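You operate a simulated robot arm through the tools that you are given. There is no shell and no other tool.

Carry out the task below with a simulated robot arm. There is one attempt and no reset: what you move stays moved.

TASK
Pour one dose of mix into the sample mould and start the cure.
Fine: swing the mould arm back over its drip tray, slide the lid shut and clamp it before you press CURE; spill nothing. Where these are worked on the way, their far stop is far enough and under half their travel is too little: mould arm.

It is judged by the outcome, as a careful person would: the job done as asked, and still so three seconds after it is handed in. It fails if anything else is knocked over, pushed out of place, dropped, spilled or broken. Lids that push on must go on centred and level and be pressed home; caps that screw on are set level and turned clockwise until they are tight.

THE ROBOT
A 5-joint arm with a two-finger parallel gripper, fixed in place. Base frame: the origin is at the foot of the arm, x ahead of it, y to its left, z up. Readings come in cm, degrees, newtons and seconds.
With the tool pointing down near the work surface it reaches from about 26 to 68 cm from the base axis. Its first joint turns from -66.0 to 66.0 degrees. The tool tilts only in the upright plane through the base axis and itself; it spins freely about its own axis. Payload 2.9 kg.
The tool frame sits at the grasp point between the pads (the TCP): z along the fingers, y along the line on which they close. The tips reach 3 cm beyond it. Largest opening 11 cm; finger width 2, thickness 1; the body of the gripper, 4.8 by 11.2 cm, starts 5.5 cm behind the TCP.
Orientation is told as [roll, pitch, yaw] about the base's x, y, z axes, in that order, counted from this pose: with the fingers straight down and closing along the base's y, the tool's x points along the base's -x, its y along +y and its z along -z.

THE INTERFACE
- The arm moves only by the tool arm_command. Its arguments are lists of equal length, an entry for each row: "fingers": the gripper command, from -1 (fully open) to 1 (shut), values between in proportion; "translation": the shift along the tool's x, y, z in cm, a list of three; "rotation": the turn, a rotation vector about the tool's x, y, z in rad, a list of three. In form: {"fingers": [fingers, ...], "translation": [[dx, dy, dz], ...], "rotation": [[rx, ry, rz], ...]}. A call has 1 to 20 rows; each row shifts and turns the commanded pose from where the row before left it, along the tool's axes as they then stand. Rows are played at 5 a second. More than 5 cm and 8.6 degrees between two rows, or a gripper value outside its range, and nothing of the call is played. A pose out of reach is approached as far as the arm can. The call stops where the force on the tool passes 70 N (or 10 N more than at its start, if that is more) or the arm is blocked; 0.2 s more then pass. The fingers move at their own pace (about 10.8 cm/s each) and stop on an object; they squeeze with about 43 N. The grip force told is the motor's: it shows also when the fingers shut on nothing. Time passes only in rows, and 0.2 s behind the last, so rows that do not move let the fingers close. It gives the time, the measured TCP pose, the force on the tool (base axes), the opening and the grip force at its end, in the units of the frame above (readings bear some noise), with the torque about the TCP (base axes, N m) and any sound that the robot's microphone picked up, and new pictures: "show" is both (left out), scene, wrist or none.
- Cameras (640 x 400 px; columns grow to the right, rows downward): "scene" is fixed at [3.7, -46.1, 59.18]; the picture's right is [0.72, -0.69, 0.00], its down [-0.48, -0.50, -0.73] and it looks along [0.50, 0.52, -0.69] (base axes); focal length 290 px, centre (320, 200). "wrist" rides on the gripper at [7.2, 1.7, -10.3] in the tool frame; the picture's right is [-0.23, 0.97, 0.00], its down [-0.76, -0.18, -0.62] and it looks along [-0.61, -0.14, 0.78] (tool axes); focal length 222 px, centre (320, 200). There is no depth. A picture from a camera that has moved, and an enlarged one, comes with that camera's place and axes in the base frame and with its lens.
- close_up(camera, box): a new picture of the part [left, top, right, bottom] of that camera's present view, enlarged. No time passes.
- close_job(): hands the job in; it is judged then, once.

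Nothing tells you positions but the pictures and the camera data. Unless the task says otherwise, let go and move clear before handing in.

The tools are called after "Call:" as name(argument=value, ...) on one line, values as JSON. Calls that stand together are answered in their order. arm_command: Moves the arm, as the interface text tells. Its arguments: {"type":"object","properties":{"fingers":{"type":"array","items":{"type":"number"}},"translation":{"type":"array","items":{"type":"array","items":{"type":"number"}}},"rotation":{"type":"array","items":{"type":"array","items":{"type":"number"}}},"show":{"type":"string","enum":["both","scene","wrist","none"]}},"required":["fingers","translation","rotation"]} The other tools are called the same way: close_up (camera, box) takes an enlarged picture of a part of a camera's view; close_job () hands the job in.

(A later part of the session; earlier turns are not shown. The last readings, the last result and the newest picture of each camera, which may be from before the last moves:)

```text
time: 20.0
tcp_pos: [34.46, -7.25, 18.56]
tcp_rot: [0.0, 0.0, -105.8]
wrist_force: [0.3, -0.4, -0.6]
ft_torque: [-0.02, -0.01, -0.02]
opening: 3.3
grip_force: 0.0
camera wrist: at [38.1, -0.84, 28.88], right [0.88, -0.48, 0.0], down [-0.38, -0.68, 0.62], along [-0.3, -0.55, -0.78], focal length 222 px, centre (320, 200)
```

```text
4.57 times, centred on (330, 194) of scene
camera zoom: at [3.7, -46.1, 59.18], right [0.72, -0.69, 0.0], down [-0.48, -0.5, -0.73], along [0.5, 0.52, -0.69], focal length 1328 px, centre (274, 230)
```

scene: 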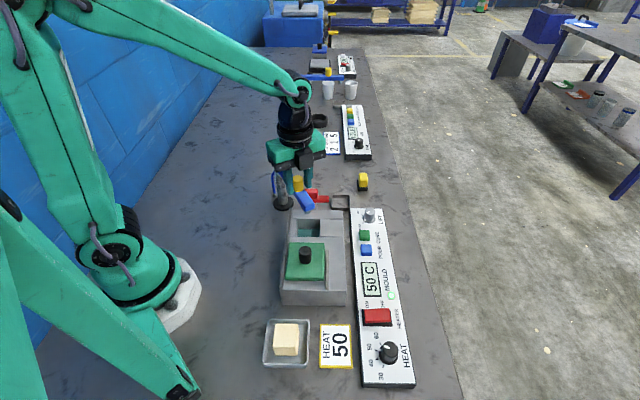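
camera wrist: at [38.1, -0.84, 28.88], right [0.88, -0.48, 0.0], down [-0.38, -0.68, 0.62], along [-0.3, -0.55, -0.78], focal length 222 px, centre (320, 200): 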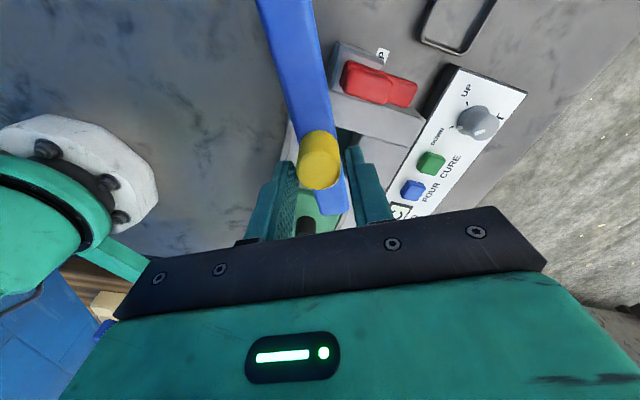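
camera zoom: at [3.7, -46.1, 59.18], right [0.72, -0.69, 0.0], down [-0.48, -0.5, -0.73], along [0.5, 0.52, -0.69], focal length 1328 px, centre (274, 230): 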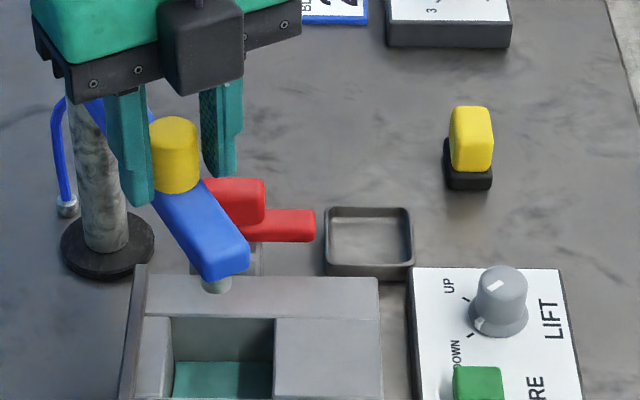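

I'll swing the arm back counter-clockwise along the same arc to the drip tray.

Call:
arm_command(fingers=[0.4, 0.4, 0.4, 0.4, 0.4, 0.4, 0.4, 0.4, 0.4, 0.4, 0.4, 0.4, 0.4, 0.4, 0.4, 0.4, 0.4, 0.4], translation=[[0.018, 0.665, 0], [0.018, 0.665, 0], [0.018, 0.665, 0], [0.018, 0.665, 0], [0.018, 0.665, 0], [0.018, 0.665, 0], [0.018, 0.665, 0], [0.018, 0.665, 0], [0.018, 0.665, 0], [0.018, 0.665, 0], [0.018, 0.665, 0], [0.018, 0.665, 0], [0.018, 0.665, 0], [0.018, 0.665, 0], [0.018, 0.665, 0], [0.018, 0.665, 0], [0.018, 0.665, 0], [0, 0, 0]], rotation=[[0, 0, -0.0545], [0, 0, -0.0545], [0, 0, -0.0545], [0, 0, -0.0545], [0, 0, -0.0545], [0, 0, -0.0545], [0, 0, -0.0545], [0, 0, -0.0545], [0, 0, -0.0545], [0, 0, -0.0545], [0, 0, -0.0545], [0, 0, -0.0545], [0, 0, -0.0545], [0, 0, -0.0545], [0, 0, -0.0545], [0, 0, -0.0545], [0, 0, -0.0545], [0, 0, 0]])

Call:
close_up(camera="wrist", box=[220, 60, 420, 185])

Call:
close_up(camera="scene", box=[240, 120, 400, 220])

```text
time: 23.8
tcp_pos: [45.35, -5.01, 18.71]
tcp_rot: [0.1, 0.0, -52.7]
wrist_force: [0.0, -0.6, 0.0]
ft_torque: [-0.01, 0.01, -0.01]
opening: 3.3
grip_force: 0.0
camera wrist: at [42.3, 1.83, 28.99], right [0.91, 0.41, 0.0], down [0.32, -0.71, 0.62], along [0.26, -0.57, -0.78], focal length 222 px, centre (320, 200)
```

scene: 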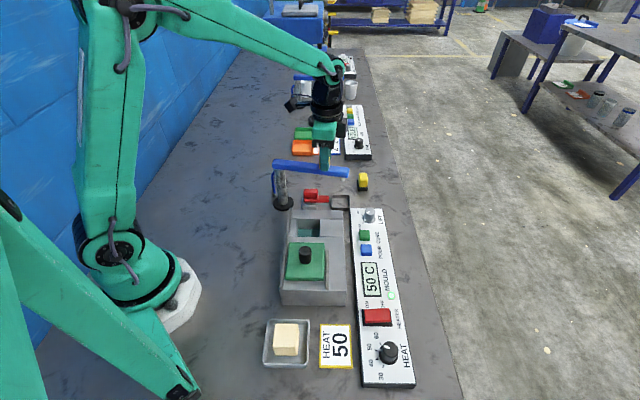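
wrist: 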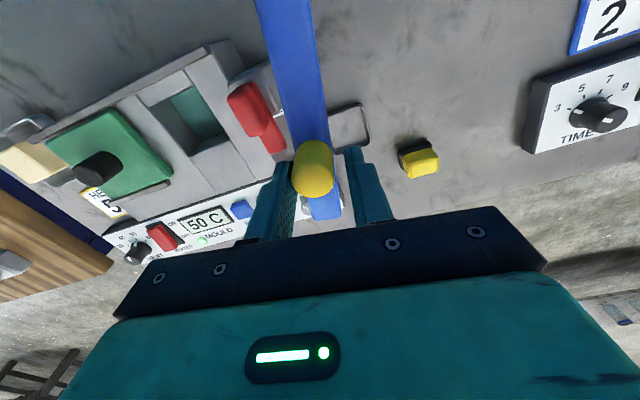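

```text
3.20 times, centred on (320, 122) of wrist
camera zoom: at [42.3, 1.83, 28.99], right [0.91, 0.41, 0.0], down [0.32, -0.71, 0.62], along [0.26, -0.57, -0.78], focal length 711 px, centre (320, 448)
```

zoom: 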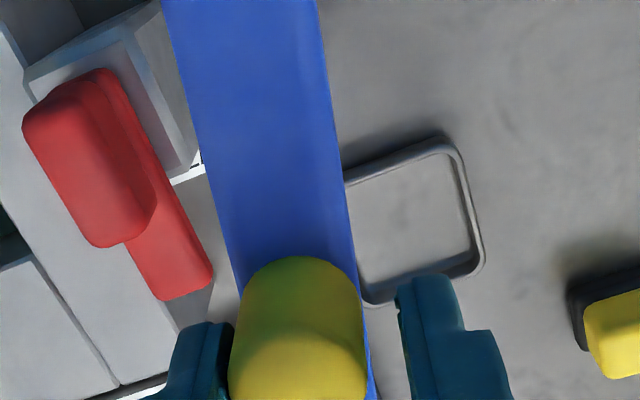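

```text
4.00 times, centred on (320, 170) of scene
camera zoom: at [3.7, -46.1, 59.18], right [0.72, -0.69, 0.0], down [-0.48, -0.5, -0.73], along [0.5, 0.52, -0.69], focal length 1162 px, centre (320, 320)
```

zoom: 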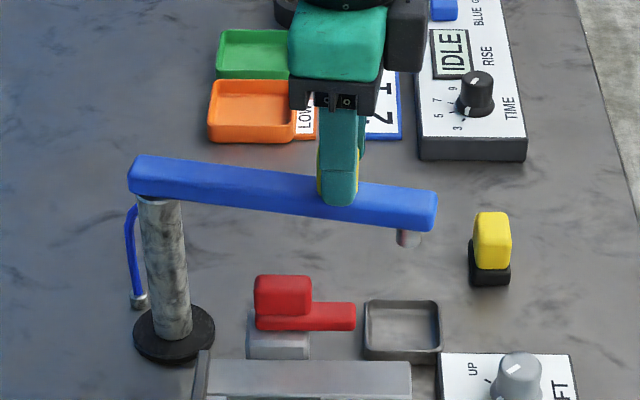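

The nozzle is nearly over the tray. I'll continue the last ~12° gently until the parking stop.

Call:
arm_command(fingers=[0.4, 0.4, 0.4, 0.4, 0.4, 0.4], translation=[[0.018, 0.665, 0], [0.018, 0.665, 0], [0.018, 0.665, 0], [0.007, 0.42, 0], [0.007, 0.42, 0], [0, 0, 0]], rotation=[[0, 0, -0.0545], [0, 0, -0.0545], [0, 0, -0.0545], [0, 0, -0.035], [0, 0, -0.035], [0, 0, 0]])

Call:
close_up(camera="wrist", box=[220, 60, 420, 185])

Call:
close_up(camera="scene", box=[240, 140, 440, 265])

```text
time: 25.2
tcp_pos: [47.35, -3.06, 18.45]
tcp_rot: [-0.1, 0.1, -39.4]
wrist_force: [-10.9, -11.7, 4.6]
ft_torque: [-0.06, 0.32, 0.02]
opening: 4.1
grip_force: 7.5
camera wrist: at [42.84, 2.87, 28.94], right [0.79, 0.61, 0.0], down [0.48, -0.62, 0.62], along [0.38, -0.49, -0.78], focal length 222 px, centre (320, 200)
```

scene: 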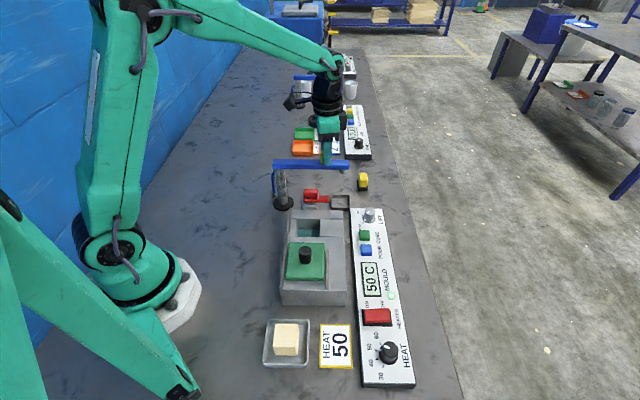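
wrist: 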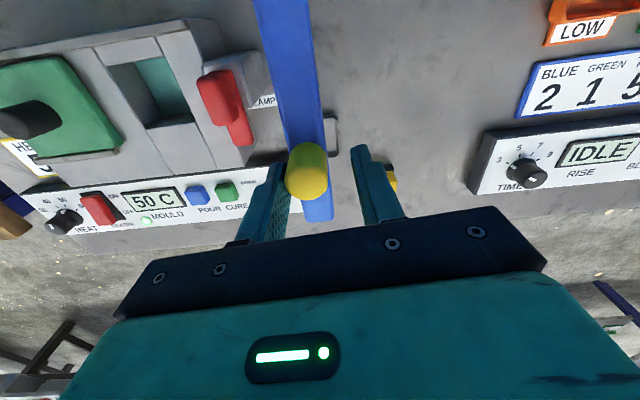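

```text
3.20 times, centred on (320, 122) of wrist
camera zoom: at [42.84, 2.87, 28.94], right [0.79, 0.61, 0.0], down [0.48, -0.62, 0.62], along [0.38, -0.49, -0.78], focal length 711 px, centre (320, 448)
```

zoom: 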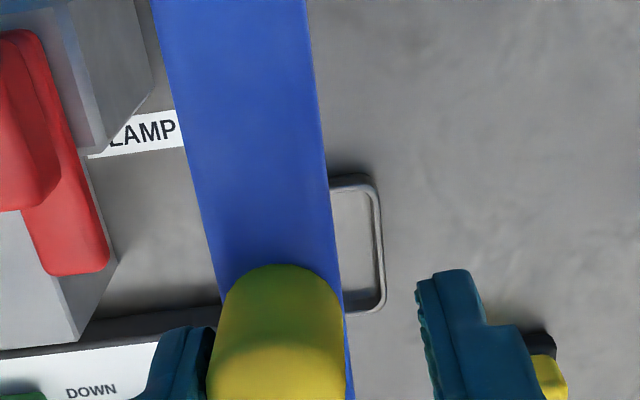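

```text
3.20 times, centred on (340, 202) of scene
camera zoom: at [3.69, -46.1, 59.18], right [0.72, -0.69, 0.0], down [-0.48, -0.5, -0.73], along [0.5, 0.52, -0.69], focal length 929 px, centre (256, 192)
```

zoom: 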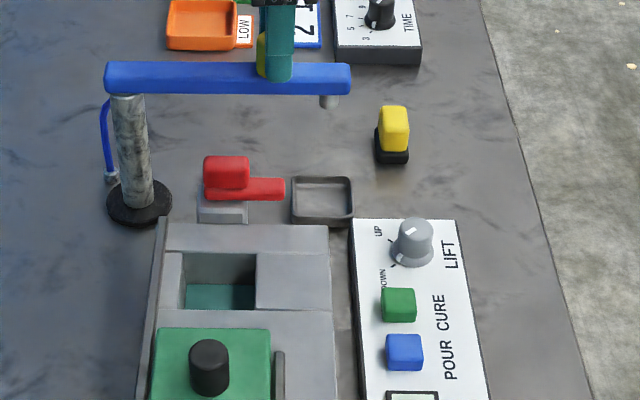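

The arm is back on its parking stop over the tray, as it was at the start. I'll release, rise, and move above the lid's black knob near (26.6,-18), with the fingers closing along the slide direction.

Call:
arm_command(fingers=[0.4, 0.3, 0.3, 0.2, 0.2, 0.2, 0, -0.1, -0.1, -0.1, -0.1, -0.1], translation=[[0, -0.7, 0], [0, 0, 0], [0, 0, -3], [0, 0, -3], [0, 0, -3], [0.65, -4.2, 0], [0.65, -4.2, 0], [0.65, -4.2, 0], [0.65, -4.2, 0], [0.65, -4.2, 0], [0.65, -4.2, 0], [0, 0, 2]], rotation=[[0, 0, 0], [0, 0, 0], [0, 0, 0], [0, 0, 0], [0, 0, 0.106], [0, 0, 0], [0, 0, 0], [0, 0, 0], [0, 0, 0], [0, 0, 0], [0, 0, 0], [0, 0, 0]])

Call:
close_up(camera="wrist", box=[220, 60, 420, 185])

Call:
close_up(camera="scene", box=[260, 170, 360, 232])

Call:
close_up(camera="wrist", box=[320, 0, 640, 200])

```text
time: 27.8
tcp_pos: [26.22, -18.57, 25.65]
tcp_rot: [0.0, 0.0, -45.4]
wrist_force: [-0.5, -0.6, -0.6]
ft_torque: [-0.03, -0.02, 0.02]
opening: 6.05
grip_force: 0.1
camera wrist: at [22.39, -12.22, 36.01], right [0.85, 0.52, 0.0], down [0.41, -0.67, 0.62], along [0.33, -0.53, -0.78], focal length 222 px, centre (320, 200)
```

scene: 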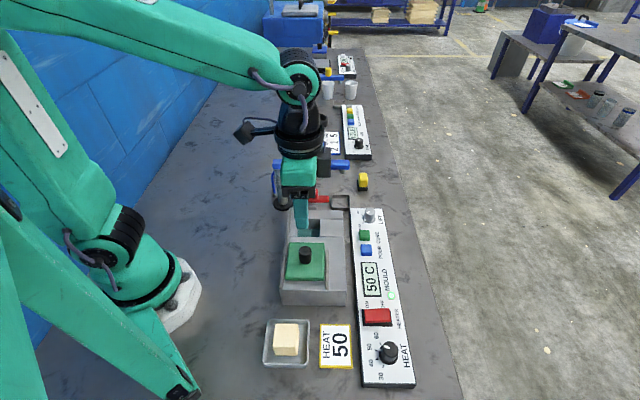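
wrist: 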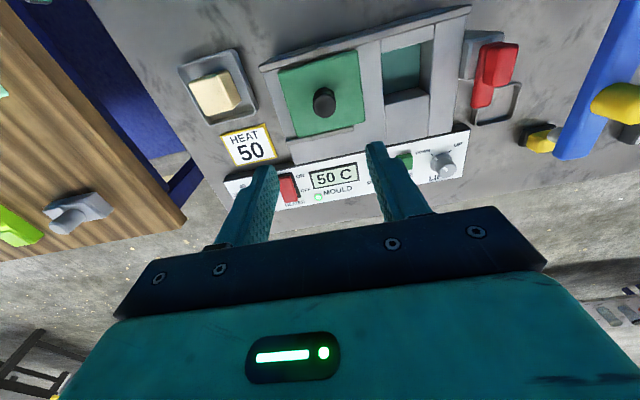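

```text
3.20 times, centred on (320, 122) of wrist
camera zoom: at [22.39, -12.22, 36.01], right [0.85, 0.52, 0.0], down [0.41, -0.67, 0.62], along [0.33, -0.53, -0.78], focal length 711 px, centre (320, 448)
```

zoom: 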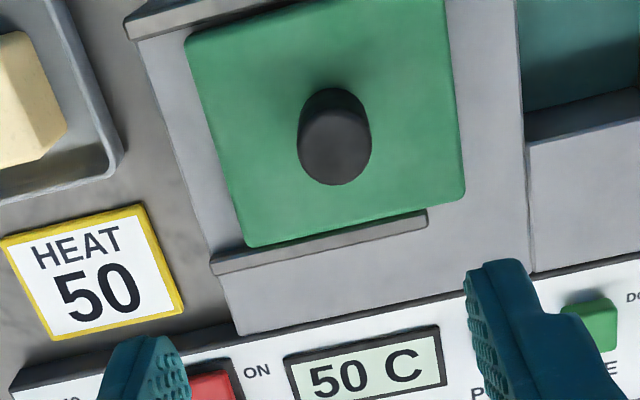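

```text
6.40 times, centred on (310, 201) of scene
camera zoom: at [3.69, -46.1, 59.18], right [0.72, -0.69, 0.0], down [-0.48, -0.5, -0.73], along [0.5, 0.52, -0.69], focal length 1859 px, centre (384, 194)
```

zoom: 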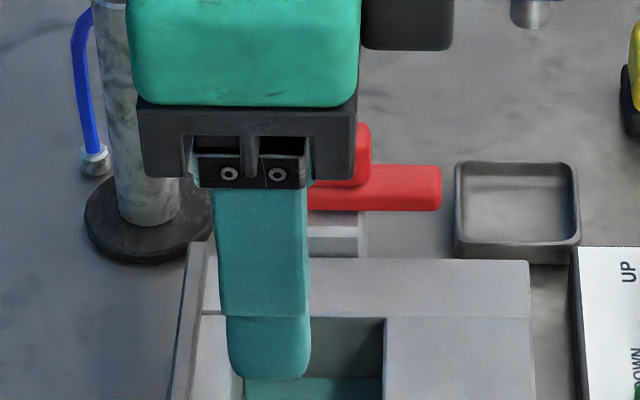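

```text
2.00 times, centred on (480, 100) of wrist
camera zoom: at [22.39, -12.22, 36.01], right [0.85, 0.52, 0.0], down [0.41, -0.67, 0.62], along [0.33, -0.53, -0.78], focal length 444 px, centre (0, 400)
```

zoom: 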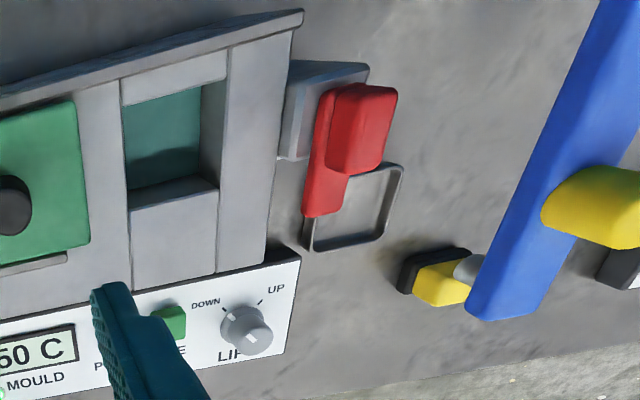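

The lid knob is near (26.7,-18), top z≈10.5. I'll lower around it part way and check.

Call:
arm_command(fingers=[-0.1, -0.1, -0.1, -0.1, -0.1, -0.1], translation=[[0, 0.6, 0], [0, 0, 4], [0, 0, 4], [0, 0, 3], [0, 0, 2], [0, 0, 0]], rotation=[[0, 0, 0], [0, 0, 0], [0, 0, 0], [0, 0, 0], [0, 0, 0], [0, 0, 0]])

Call:
close_up(camera="wrist", box=[220, 60, 420, 185])

Call:
close_up(camera="scene", box=[250, 200, 370, 275])

```text
time: 29.2
tcp_pos: [26.8, -18.15, 12.71]
tcp_rot: [0.1, 0.1, -45.6]
wrist_force: [0.0, 0.7, 0.6]
ft_torque: [0.0, 0.0, 0.0]
opening: 6.02
grip_force: 0.0
camera wrist: at [22.96, -11.74, 23.03], right [0.85, 0.52, 0.0], down [0.41, -0.67, 0.62], along [0.32, -0.53, -0.78], focal length 222 px, centre (320, 200)
```

scene: 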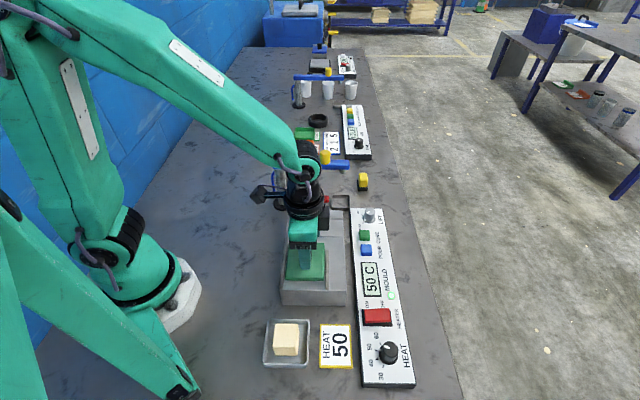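
wrist: 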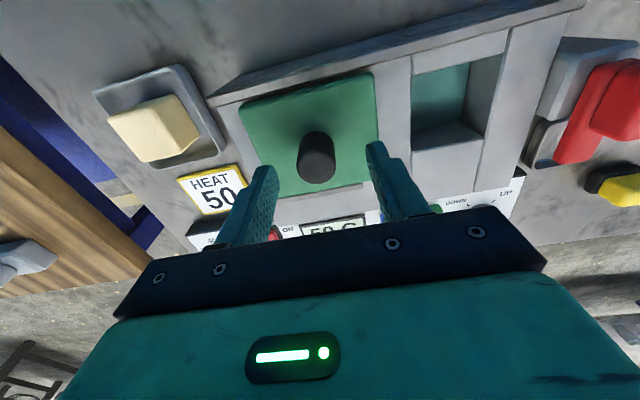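

```text
3.20 times, centred on (320, 122) of wrist
camera zoom: at [22.96, -11.74, 23.03], right [0.85, 0.52, 0.0], down [0.41, -0.67, 0.62], along [0.32, -0.53, -0.78], focal length 711 px, centre (320, 448)
```

zoom: 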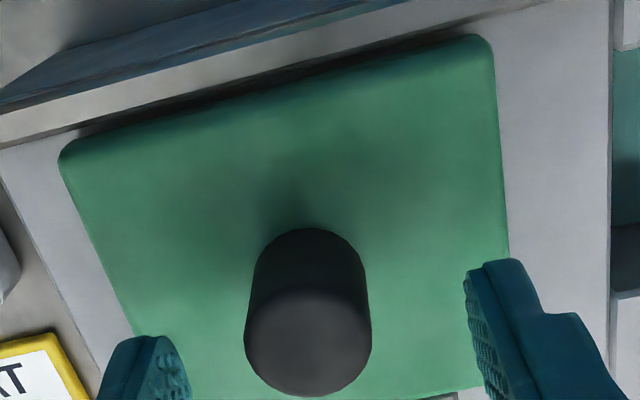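

```text
5.33 times, centred on (310, 238) of scene
camera zoom: at [3.7, -46.1, 59.18], right [0.72, -0.69, 0.0], down [-0.48, -0.5, -0.73], along [0.5, 0.52, -0.69], focal length 1549 px, centre (373, 0)
```

zoom: 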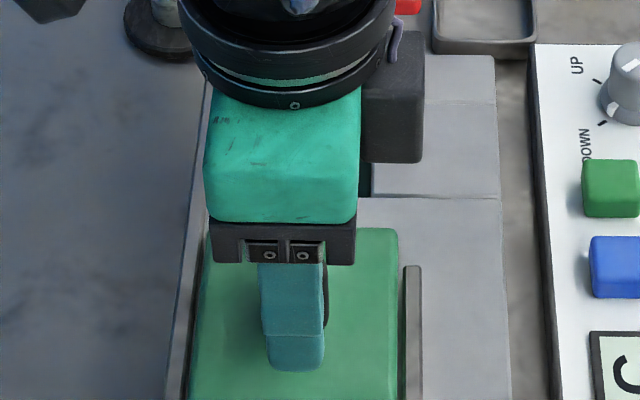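

The fingers are well centred on the lid knob. I'll lower a little more and close to a loose cage.

Call:
arm_command(fingers=[-0.1, -0.1, 0.2, 0.4, 0.4], translation=[[0, 0, 1], [0, 0, 0.7], [0, 0, 0], [0, 0, 0], [0, 0, 0]], rotation=[[0, 0, 0], [0, 0, 0], [0, 0, 0], [0, 0, 0], [0, 0, 0]])

Call:
close_up(camera="wrist", box=[220, 60, 420, 185])

Call:
close_up(camera="scene", box=[250, 200, 370, 275])

```text
time: 30.4
tcp_pos: [26.75, -18.11, 10.98]
tcp_rot: [-0.1, 0.0, -45.4]
wrist_force: [0.3, -0.6, 0.1]
ft_torque: [0.01, 0.0, -0.02]
opening: 3.3
grip_force: 0.0
camera wrist: at [22.91, -11.68, 21.31], right [0.85, 0.52, 0.0], down [0.41, -0.67, 0.62], along [0.32, -0.53, -0.78], focal length 222 px, centre (320, 200)
```

scene: 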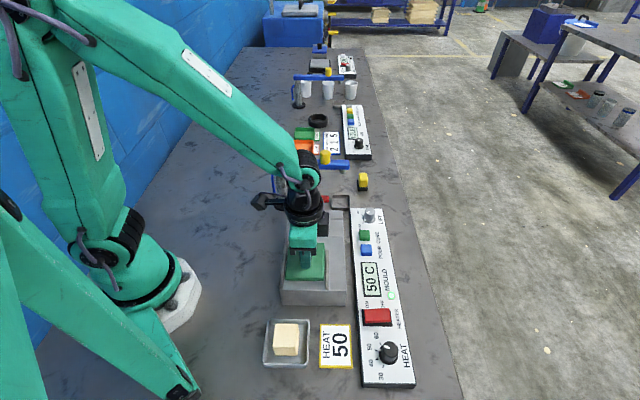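
wrist: 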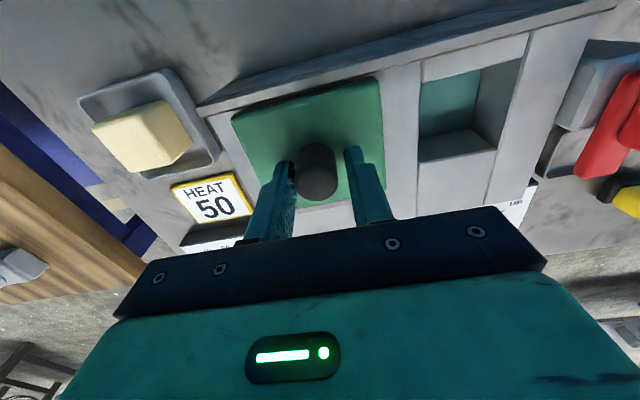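

```text
3.20 times, centred on (320, 122) of wrist
camera zoom: at [22.91, -11.68, 21.31], right [0.85, 0.52, 0.0], down [0.41, -0.67, 0.62], along [0.32, -0.53, -0.78], focal length 711 px, centre (320, 448)
```

zoom: 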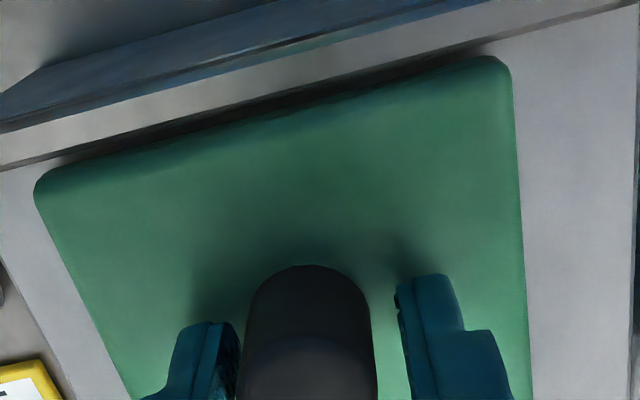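

```text
5.33 times, centred on (310, 238) of scene
camera zoom: at [3.7, -46.1, 59.18], right [0.72, -0.69, 0.0], down [-0.48, -0.5, -0.73], along [0.5, 0.52, -0.69], focal length 1549 px, centre (373, 0)
```

zoom: 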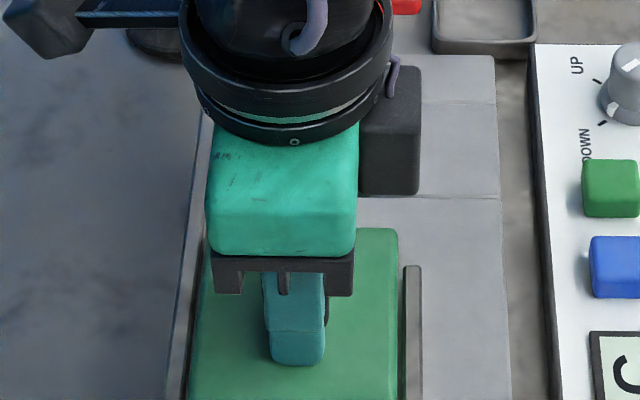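

I'll slide the lid along the box axis towards the cavity, slowly.

Call:
arm_command(fingers=[0.4, 0.4, 0.4, 0.4, 0.4, 0.4, 0.4, 0.4, 0.4, 0.4, 0.4, 0.4, 0.4], translation=[[0, 0.7, 0], [0, 0.7, 0], [0, 0.7, 0], [0, 0.7, 0], [0, 0.7, 0], [0, 0.7, 0], [0, 0.7, 0], [0, 0.7, 0], [0, 0.7, 0], [0, 0.7, 0], [0, 0.7, 0], [0, 0.7, 0], [0, 0, 0]], rotation=[[0, 0, 0], [0, 0, 0], [0, 0, 0], [0, 0, 0], [0, 0, 0], [0, 0, 0], [0, 0, 0], [0, 0, 0], [0, 0, 0], [0, 0, 0], [0, 0, 0], [0, 0, 0], [0, 0, 0]])

Call:
close_up(camera="wrist", box=[220, 60, 420, 185])

Call:
close_up(camera="scene", box=[250, 180, 370, 255])

```text
time: 33.2
tcp_pos: [32.83, -12.19, 10.79]
tcp_rot: [0.0, -0.1, -45.4]
wrist_force: [0.8, -0.7, 1.4]
ft_torque: [-0.06, -0.01, -0.03]
opening: 3.32
grip_force: 0.1
camera wrist: at [28.91, -5.87, 21.2], right [0.85, 0.52, 0.0], down [0.41, -0.67, 0.62], along [0.32, -0.53, -0.78], focal length 222 px, centre (320, 200)
```

scene: 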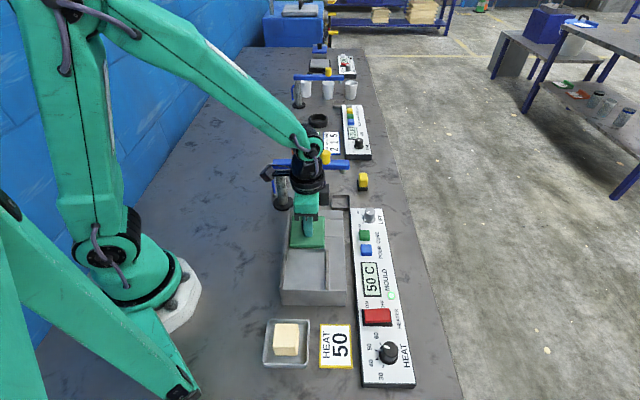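
wrist: 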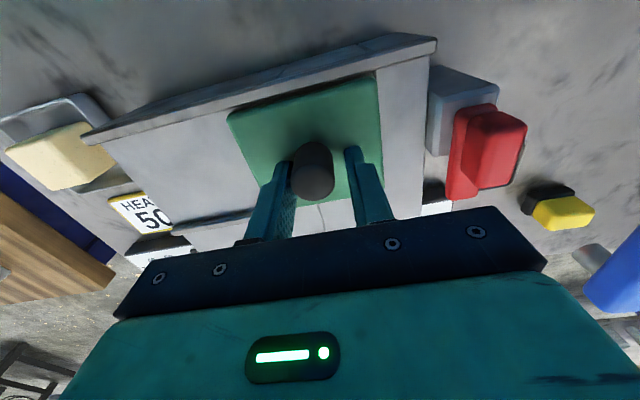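

```text
3.20 times, centred on (320, 122) of wrist
camera zoom: at [28.91, -5.87, 21.2], right [0.85, 0.52, 0.0], down [0.41, -0.67, 0.62], along [0.32, -0.53, -0.78], focal length 711 px, centre (320, 448)
```

zoom: 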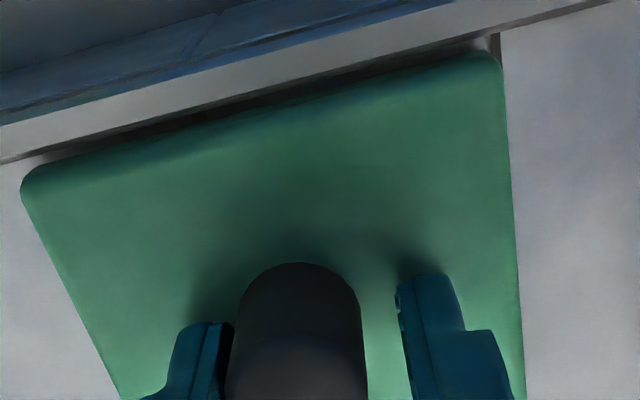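

```text
5.33 times, centred on (310, 218) of scene
camera zoom: at [3.7, -46.1, 59.18], right [0.72, -0.69, 0.0], down [-0.48, -0.5, -0.73], along [0.5, 0.52, -0.69], focal length 1549 px, centre (373, 107)
```

zoom: 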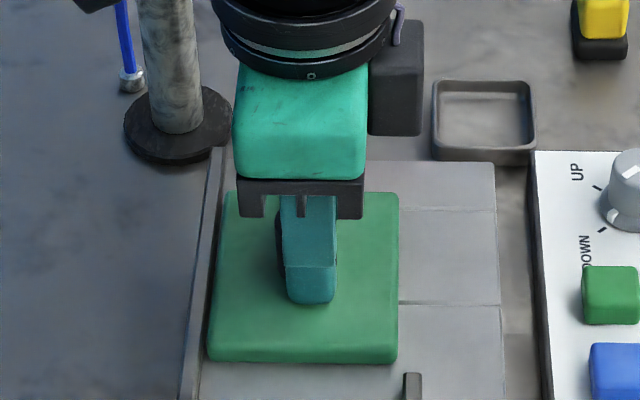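

The lid nearly covers the cavity. I'll continue in finer steps until I feel the shut stop.

Call:
arm_command(fingers=[0.4, 0.4, 0.4, 0.4, 0.4, 0.4], translation=[[0, 0.4, 0], [0, 0.4, 0], [0, 0.4, 0], [0, 0.3, 0], [0, 0.3, 0], [0, 0, 0]], rotation=[[0, 0, 0], [0, 0, 0], [0, 0, 0], [0, 0, 0], [0, 0, 0], [0, 0, 0]])

Call:
close_up(camera="wrist", box=[220, 60, 420, 185])

Call:
close_up(camera="scene", box=[250, 180, 370, 255])

```text
time: 34.6
tcp_pos: [33.94, -11.04, 10.95]
tcp_rot: [0.0, -0.1, -45.5]
wrist_force: [-0.7, -0.4, -0.4]
ft_torque: [0.0, -0.03, 0.03]
opening: 3.28
grip_force: 0.1
camera wrist: at [30.16, -4.68, 21.31], right [0.85, 0.52, 0.0], down [0.41, -0.67, 0.62], along [0.32, -0.53, -0.78], focal length 222 px, centre (320, 200)
```

scene: 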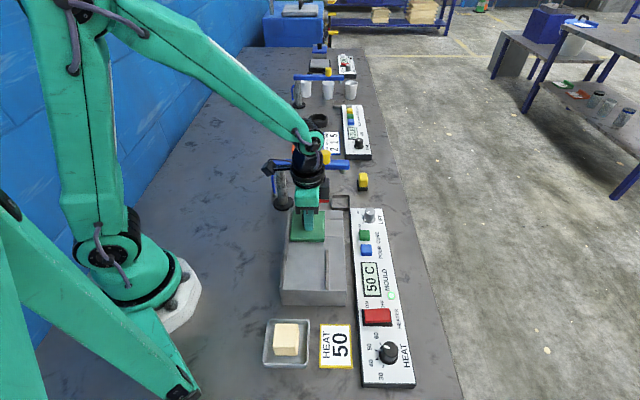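
wrist: 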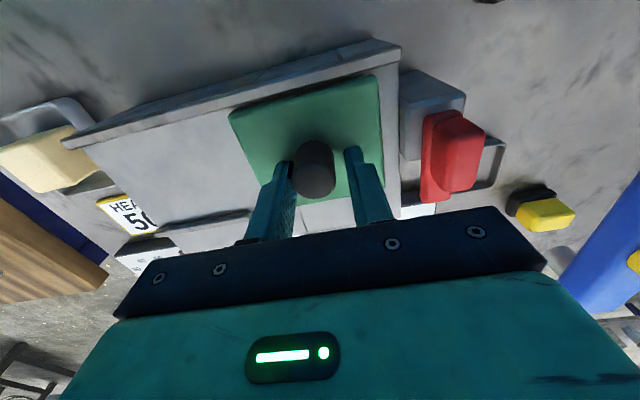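

```text
3.20 times, centred on (320, 122) of wrist
camera zoom: at [30.16, -4.68, 21.31], right [0.85, 0.52, 0.0], down [0.41, -0.67, 0.62], along [0.32, -0.53, -0.78], focal length 711 px, centre (320, 448)
```

zoom: 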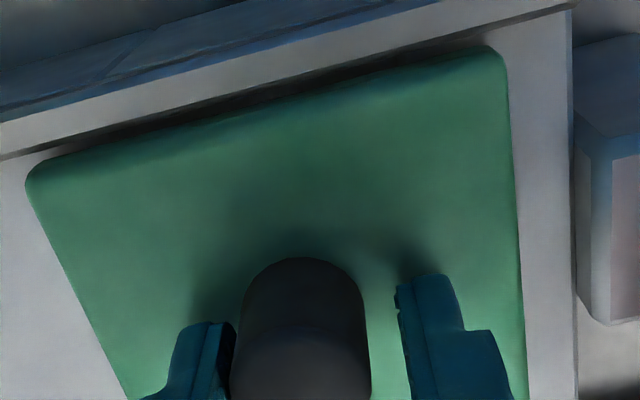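

```text
5.33 times, centred on (310, 218) of scene
camera zoom: at [3.7, -46.1, 59.18], right [0.72, -0.69, 0.0], down [-0.48, -0.5, -0.73], along [0.5, 0.52, -0.69], focal length 1549 px, centre (373, 107)
```

zoom: 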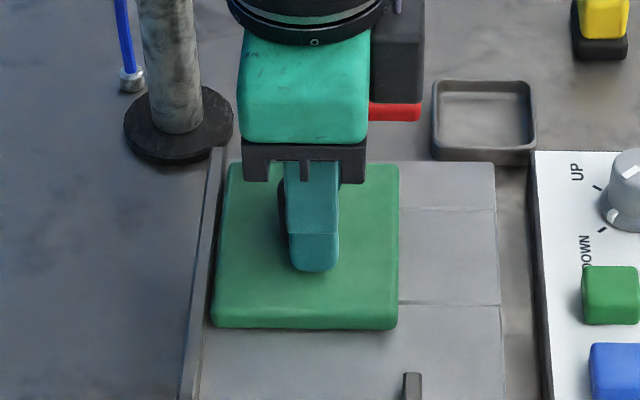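

No stop is felt yet, but the lid looks centred over the cavity. I'll nudge a little more to find whether there's a stop.

Call:
arm_command(fingers=[0.4, 0.4, 0.4, 0.4], translation=[[0, 0.2, 0], [0, 0.2, 0], [0, 0.1, 0], [0, 0, 0]], rotation=[[0, 0, 0], [0, 0, 0], [0, 0, 0], [0, 0, 0]], show="wrist")

Call:
close_up(camera="wrist", box=[220, 60, 420, 185])

Call:
close_up(camera="scene", box=[250, 180, 370, 255])

```text
time: 35.6
tcp_pos: [34.33, -10.59, 10.98]
tcp_rot: [0.0, 0.1, -45.5]
wrist_force: [-10.3, -11.7, 0.4]
ft_torque: [-0.03, 0.08, 0.07]
opening: 4.1
grip_force: 7.6
camera wrist: at [30.49, -4.29, 21.26], right [0.85, 0.52, 0.0], down [0.41, -0.67, 0.62], along [0.32, -0.53, -0.78], focal length 222 px, centre (320, 200)
```

wrist: 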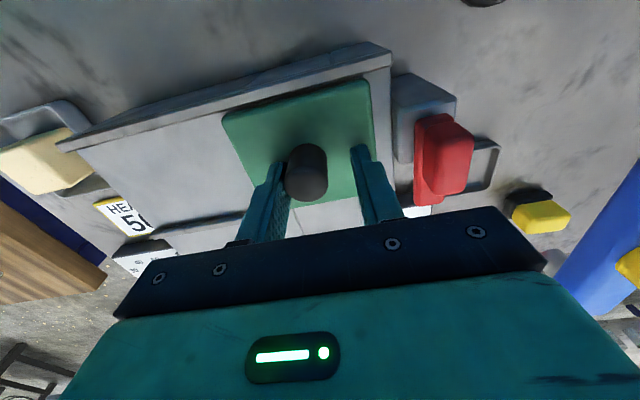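

```text
3.20 times, centred on (320, 122) of wrist
camera zoom: at [30.49, -4.29, 21.26], right [0.85, 0.52, 0.0], down [0.41, -0.67, 0.62], along [0.32, -0.53, -0.78], focal length 711 px, centre (320, 448)
```

zoom: 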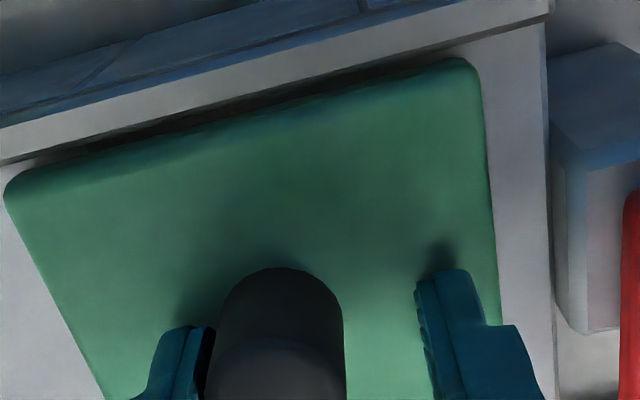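

```text
5.33 times, centred on (310, 218) of scene
camera zoom: at [3.69, -46.1, 59.18], right [0.72, -0.69, 0.0], down [-0.48, -0.5, -0.73], along [0.5, 0.52, -0.69], focal length 1549 px, centre (373, 107)
```

zoom: 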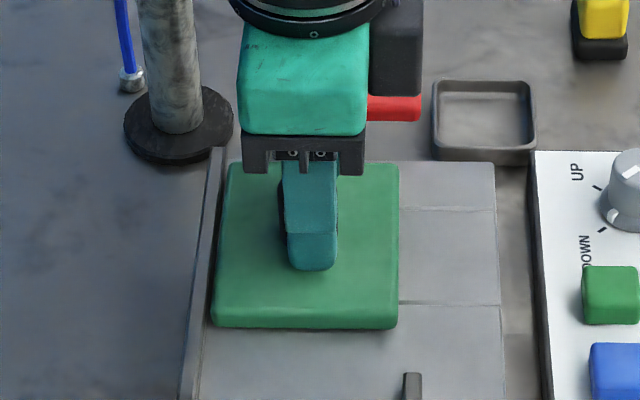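

The lid is shut hard against its stop. I'll look at the clamp from here, then back off and rise.

Call:
close_up(camera="wrist", box=[360, 60, 520, 220])

Call:
arm_command(fingers=[0.4, 0.3, 0.3, 0.3, 0.3, 0.3, 0.3], translation=[[0, -0.65, 0], [0, 0, 0], [0, 0, -2], [0, 0, -4], [0, 0, -4], [0, 0, -3], [0, 0, 0]], rotation=[[0, 0, 0], [0, 0, 0], [0, 0, 0], [0, 0, 0], [0, 0, 0], [0, 0, 0], [0, 0, 0]])

Call:
close_up(camera="wrist", box=[320, 0, 520, 160])

Call:
close_up(camera="scene", box=[270, 170, 370, 232])

```text
2.50 times, centred on (440, 140) of wrist
camera zoom: at [30.49, -4.29, 21.26], right [0.85, 0.52, 0.0], down [0.41, -0.67, 0.62], along [0.32, -0.53, -0.78], focal length 555 px, centre (20, 350)
```

zoom: 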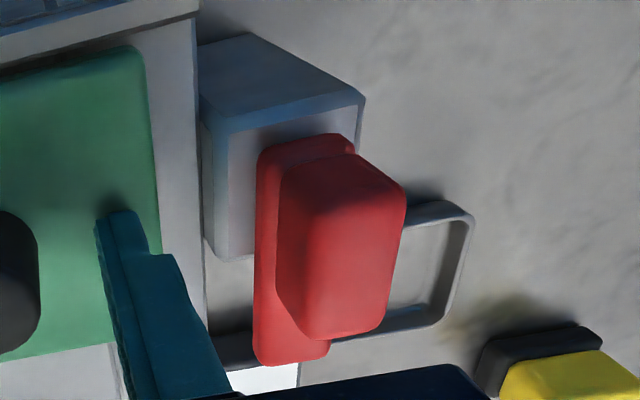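

```text
time: 37.2
tcp_pos: [33.85, -11.11, 24.12]
tcp_rot: [0.0, 0.0, -45.6]
wrist_force: [0.1, -0.5, -1.1]
ft_torque: [-0.02, 0.0, -0.01]
opening: 3.85
grip_force: 0.0
camera wrist: at [29.98, -4.8, 34.47], right [0.85, 0.52, 0.0], down [0.41, -0.67, 0.62], along [0.33, -0.53, -0.78], focal length 222 px, centre (320, 200)
```

scene: 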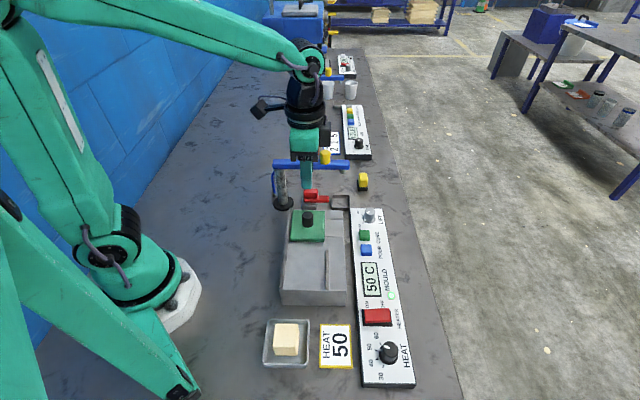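
wrist: 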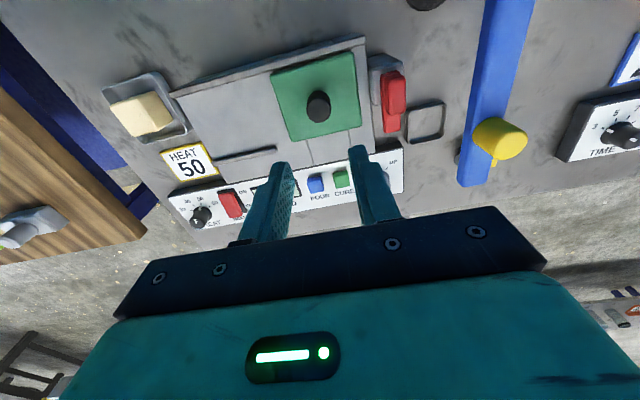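

```text
2.50 times, centred on (420, 80) of wrist
camera zoom: at [29.98, -4.8, 34.47], right [0.85, 0.52, 0.0], down [0.41, -0.67, 0.62], along [0.33, -0.53, -0.78], focal length 555 px, centre (70, 500)
```

zoom: 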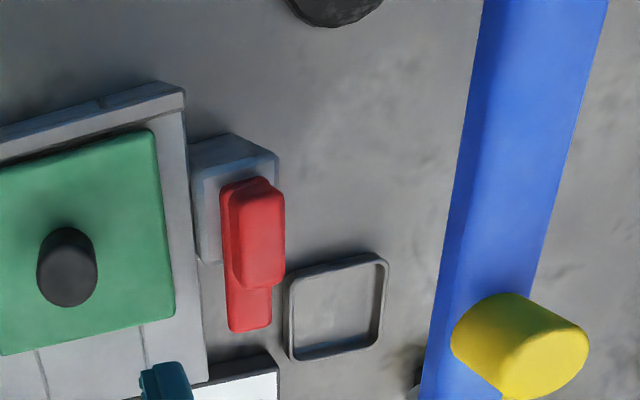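

```text
6.40 times, centred on (320, 201) of scene
camera zoom: at [3.7, -46.1, 59.18], right [0.72, -0.69, 0.0], down [-0.48, -0.5, -0.73], along [0.5, 0.52, -0.69], focal length 1859 px, centre (320, 194)
```

zoom: 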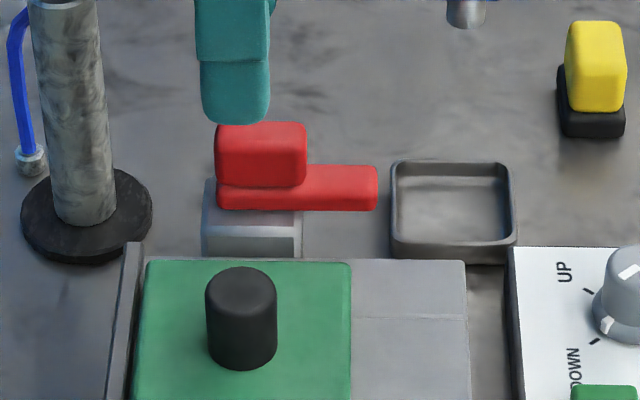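

The clamp is a red bar on a pedestal at the lid's centreline, with a grip block on top at about (39.2,-5.7), top z≈11. Its free end points sideways, so I expect a quarter turn brings it over the lid. I'll move above the block with the fingers straddling it.

Call:
arm_command(fingers=[0.3, 0.3, 0.3, 0.3, 0.3, 0.3], translation=[[0, 3.8, 0], [0, 3.8, 0], [0, 0, 3], [0, 0, 3], [0, 0, 2.5], [0, 0, 0]], rotation=[[0, 0, 0], [0, 0, 0], [0, 0, 0], [0, 0, 0], [0, 0, 0], [0, 0, 0]])

Call:
close_up(camera="wrist", box=[220, 60, 420, 185])

Call:
close_up(camera="scene", box=[260, 160, 380, 235])

```text
time: 38.6
tcp_pos: [39.55, -5.86, 15.12]
tcp_rot: [0.1, 0.1, -45.5]
wrist_force: [-0.2, -0.6, 0.0]
ft_torque: [-0.03, -0.05, 0.02]
opening: 3.84
grip_force: 0.1
camera wrist: at [35.59, 0.57, 25.52], right [0.85, 0.52, 0.0], down [0.41, -0.67, 0.62], along [0.33, -0.53, -0.78], focal length 222 px, centre (320, 200)
```

scene: 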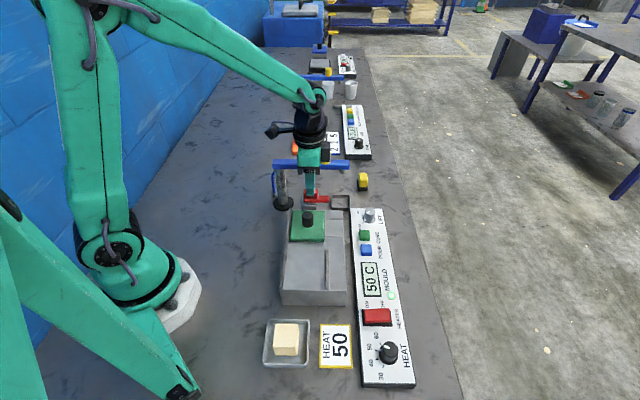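
wrist: 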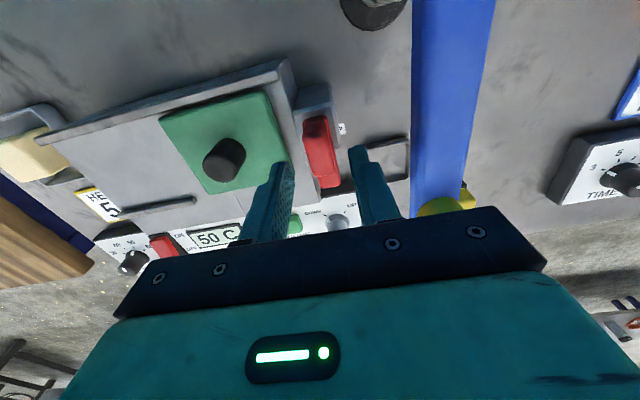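

```text
3.20 times, centred on (320, 122) of wrist
camera zoom: at [35.59, 0.57, 25.52], right [0.85, 0.52, 0.0], down [0.41, -0.67, 0.62], along [0.33, -0.53, -0.78], focal length 711 px, centre (320, 448)
```

zoom: 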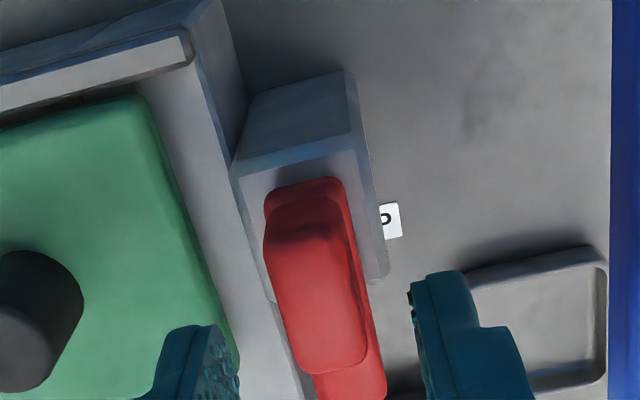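

```text
5.33 times, centred on (320, 198) of scene
camera zoom: at [3.7, -46.1, 59.18], right [0.72, -0.69, 0.0], down [-0.48, -0.5, -0.73], along [0.5, 0.52, -0.69], focal length 1549 px, centre (320, 213)
```

zoom: 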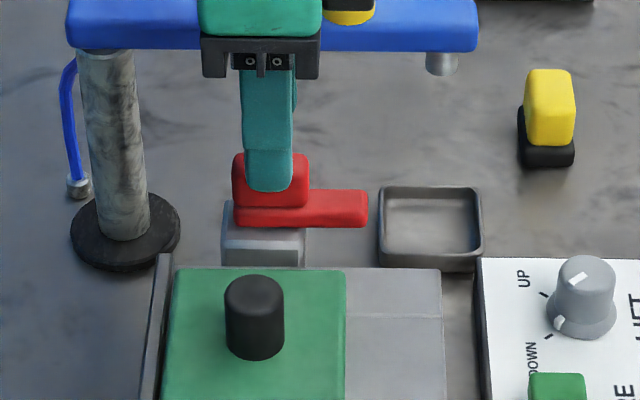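

The fingers straddle the block, centred. I'll lower onto it and close softly.

Call:
arm_command(fingers=[0.3, 0.3, 0.5, 0.66, 0.68, 0.68], translation=[[0, 0, 1.5], [0, 0, 1.3], [0, 0, 0], [0, 0, 0], [0, 0, 0], [0, 0, 0]], rotation=[[0, 0, 0], [0, 0, 0], [0, 0, 0], [0, 0, 0], [0, 0, 0], [0, 0, 0]])

Call:
close_up(camera="wrist", box=[220, 60, 420, 185])

Call:
close_up(camera="scene", box=[260, 160, 380, 235])

```text
time: 40.0
tcp_pos: [39.52, -5.71, 12.58]
tcp_rot: [0.0, 0.1, -45.3]
wrist_force: [2.5, -0.1, -0.9]
ft_torque: [-0.05, -0.02, 0.02]
opening: 1.84
grip_force: 0.9
camera wrist: at [35.56, 0.51, 22.89], right [0.85, 0.52, 0.0], down [0.41, -0.67, 0.62], along [0.33, -0.53, -0.78], focal length 222 px, centre (320, 200)
```

scene: 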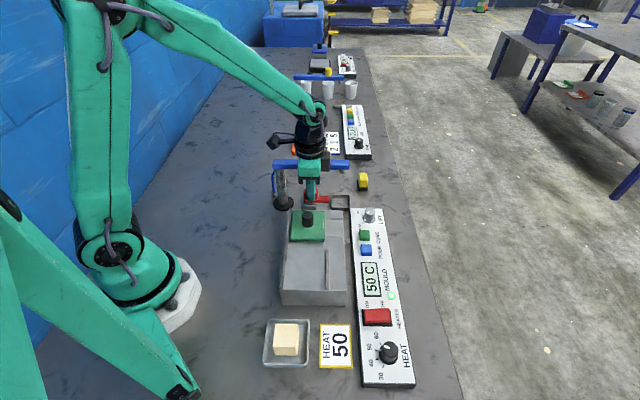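
wrist: 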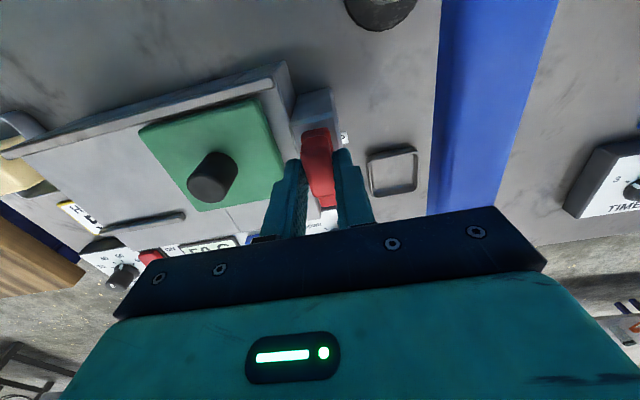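

```text
3.20 times, centred on (320, 122) of wrist
camera zoom: at [35.56, 0.51, 22.89], right [0.85, 0.52, 0.0], down [0.41, -0.67, 0.62], along [0.33, -0.53, -0.78], focal length 711 px, centre (320, 448)
```

zoom: 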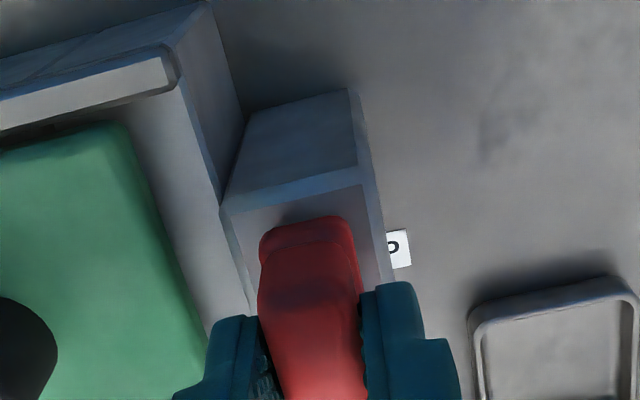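

```text
5.33 times, centred on (320, 198) of scene
camera zoom: at [3.7, -46.1, 59.18], right [0.72, -0.69, 0.0], down [-0.48, -0.5, -0.73], along [0.5, 0.52, -0.69], focal length 1549 px, centre (320, 213)
```

zoom: 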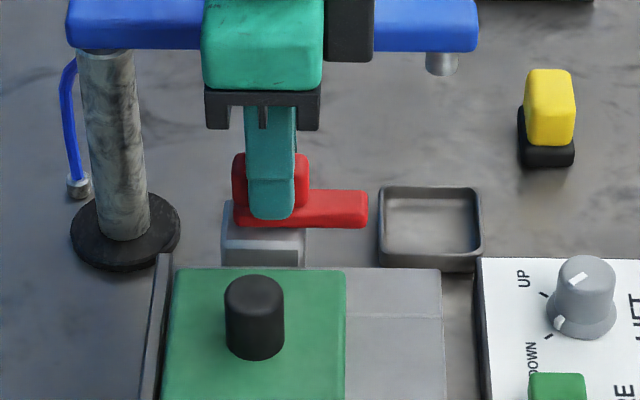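

The block is lightly gripped, about 1.8 cm wide. I'll try a small clockwise twist and see whether the bar turns.

Call:
arm_command(fingers=[0.7, 0.7, 0.7, 0.7], translation=[[0, 0, 0], [0, 0, 0], [0, 0, 0], [0, 0, 0]], rotation=[[0, 0, 0.08], [0, 0, 0.08], [0, 0, 0.08], [0, 0, 0]])

Call:
close_up(camera="wrist", box=[220, 60, 420, 185])

Call:
close_up(camera="scene", box=[260, 160, 380, 235])

```text
time: 41.0
tcp_pos: [39.39, -5.98, 12.66]
tcp_rot: [0.0, -0.1, -59.4]
wrist_force: [4.5, -34.2, -19.0]
ft_torque: [-0.27, 0.16, 0.07]
opening: 1.79
grip_force: 45.1
camera wrist: at [37.14, 1.21, 22.9], right [0.95, 0.3, 0.0], down [0.24, -0.75, 0.62], along [0.19, -0.59, -0.78], focal length 222 px, centre (320, 200)
```

scene: 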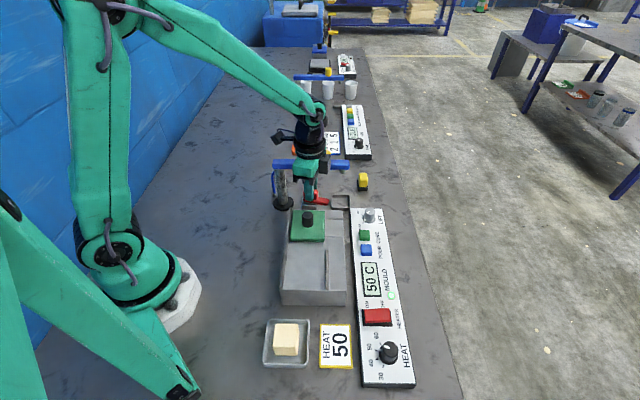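
wrist: 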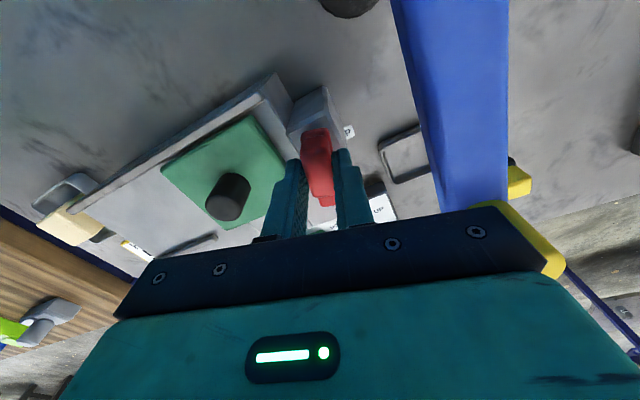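

```text
3.20 times, centred on (320, 122) of wrist
camera zoom: at [37.14, 1.21, 22.9], right [0.95, 0.3, 0.0], down [0.24, -0.75, 0.62], along [0.19, -0.59, -0.78], focal length 711 px, centre (320, 448)
```

zoom: 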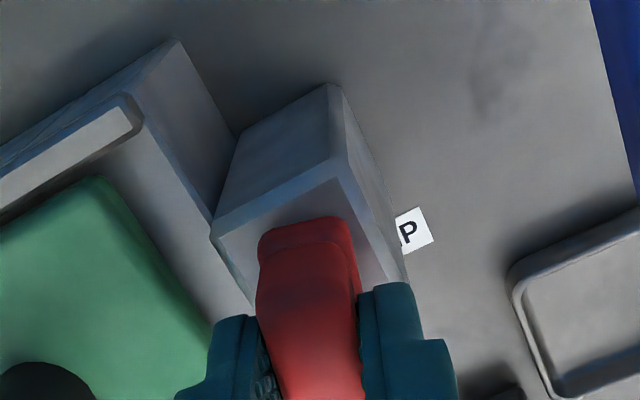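

```text
5.33 times, centred on (320, 198) of scene
camera zoom: at [3.7, -46.1, 59.18], right [0.72, -0.69, 0.0], down [-0.48, -0.5, -0.73], along [0.5, 0.52, -0.69], focal length 1549 px, centre (320, 213)
```

zoom: 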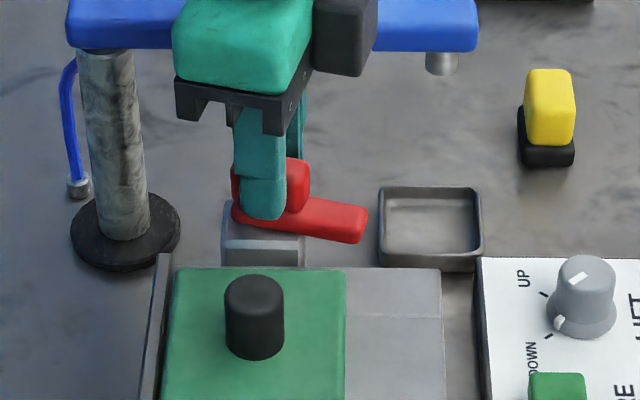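

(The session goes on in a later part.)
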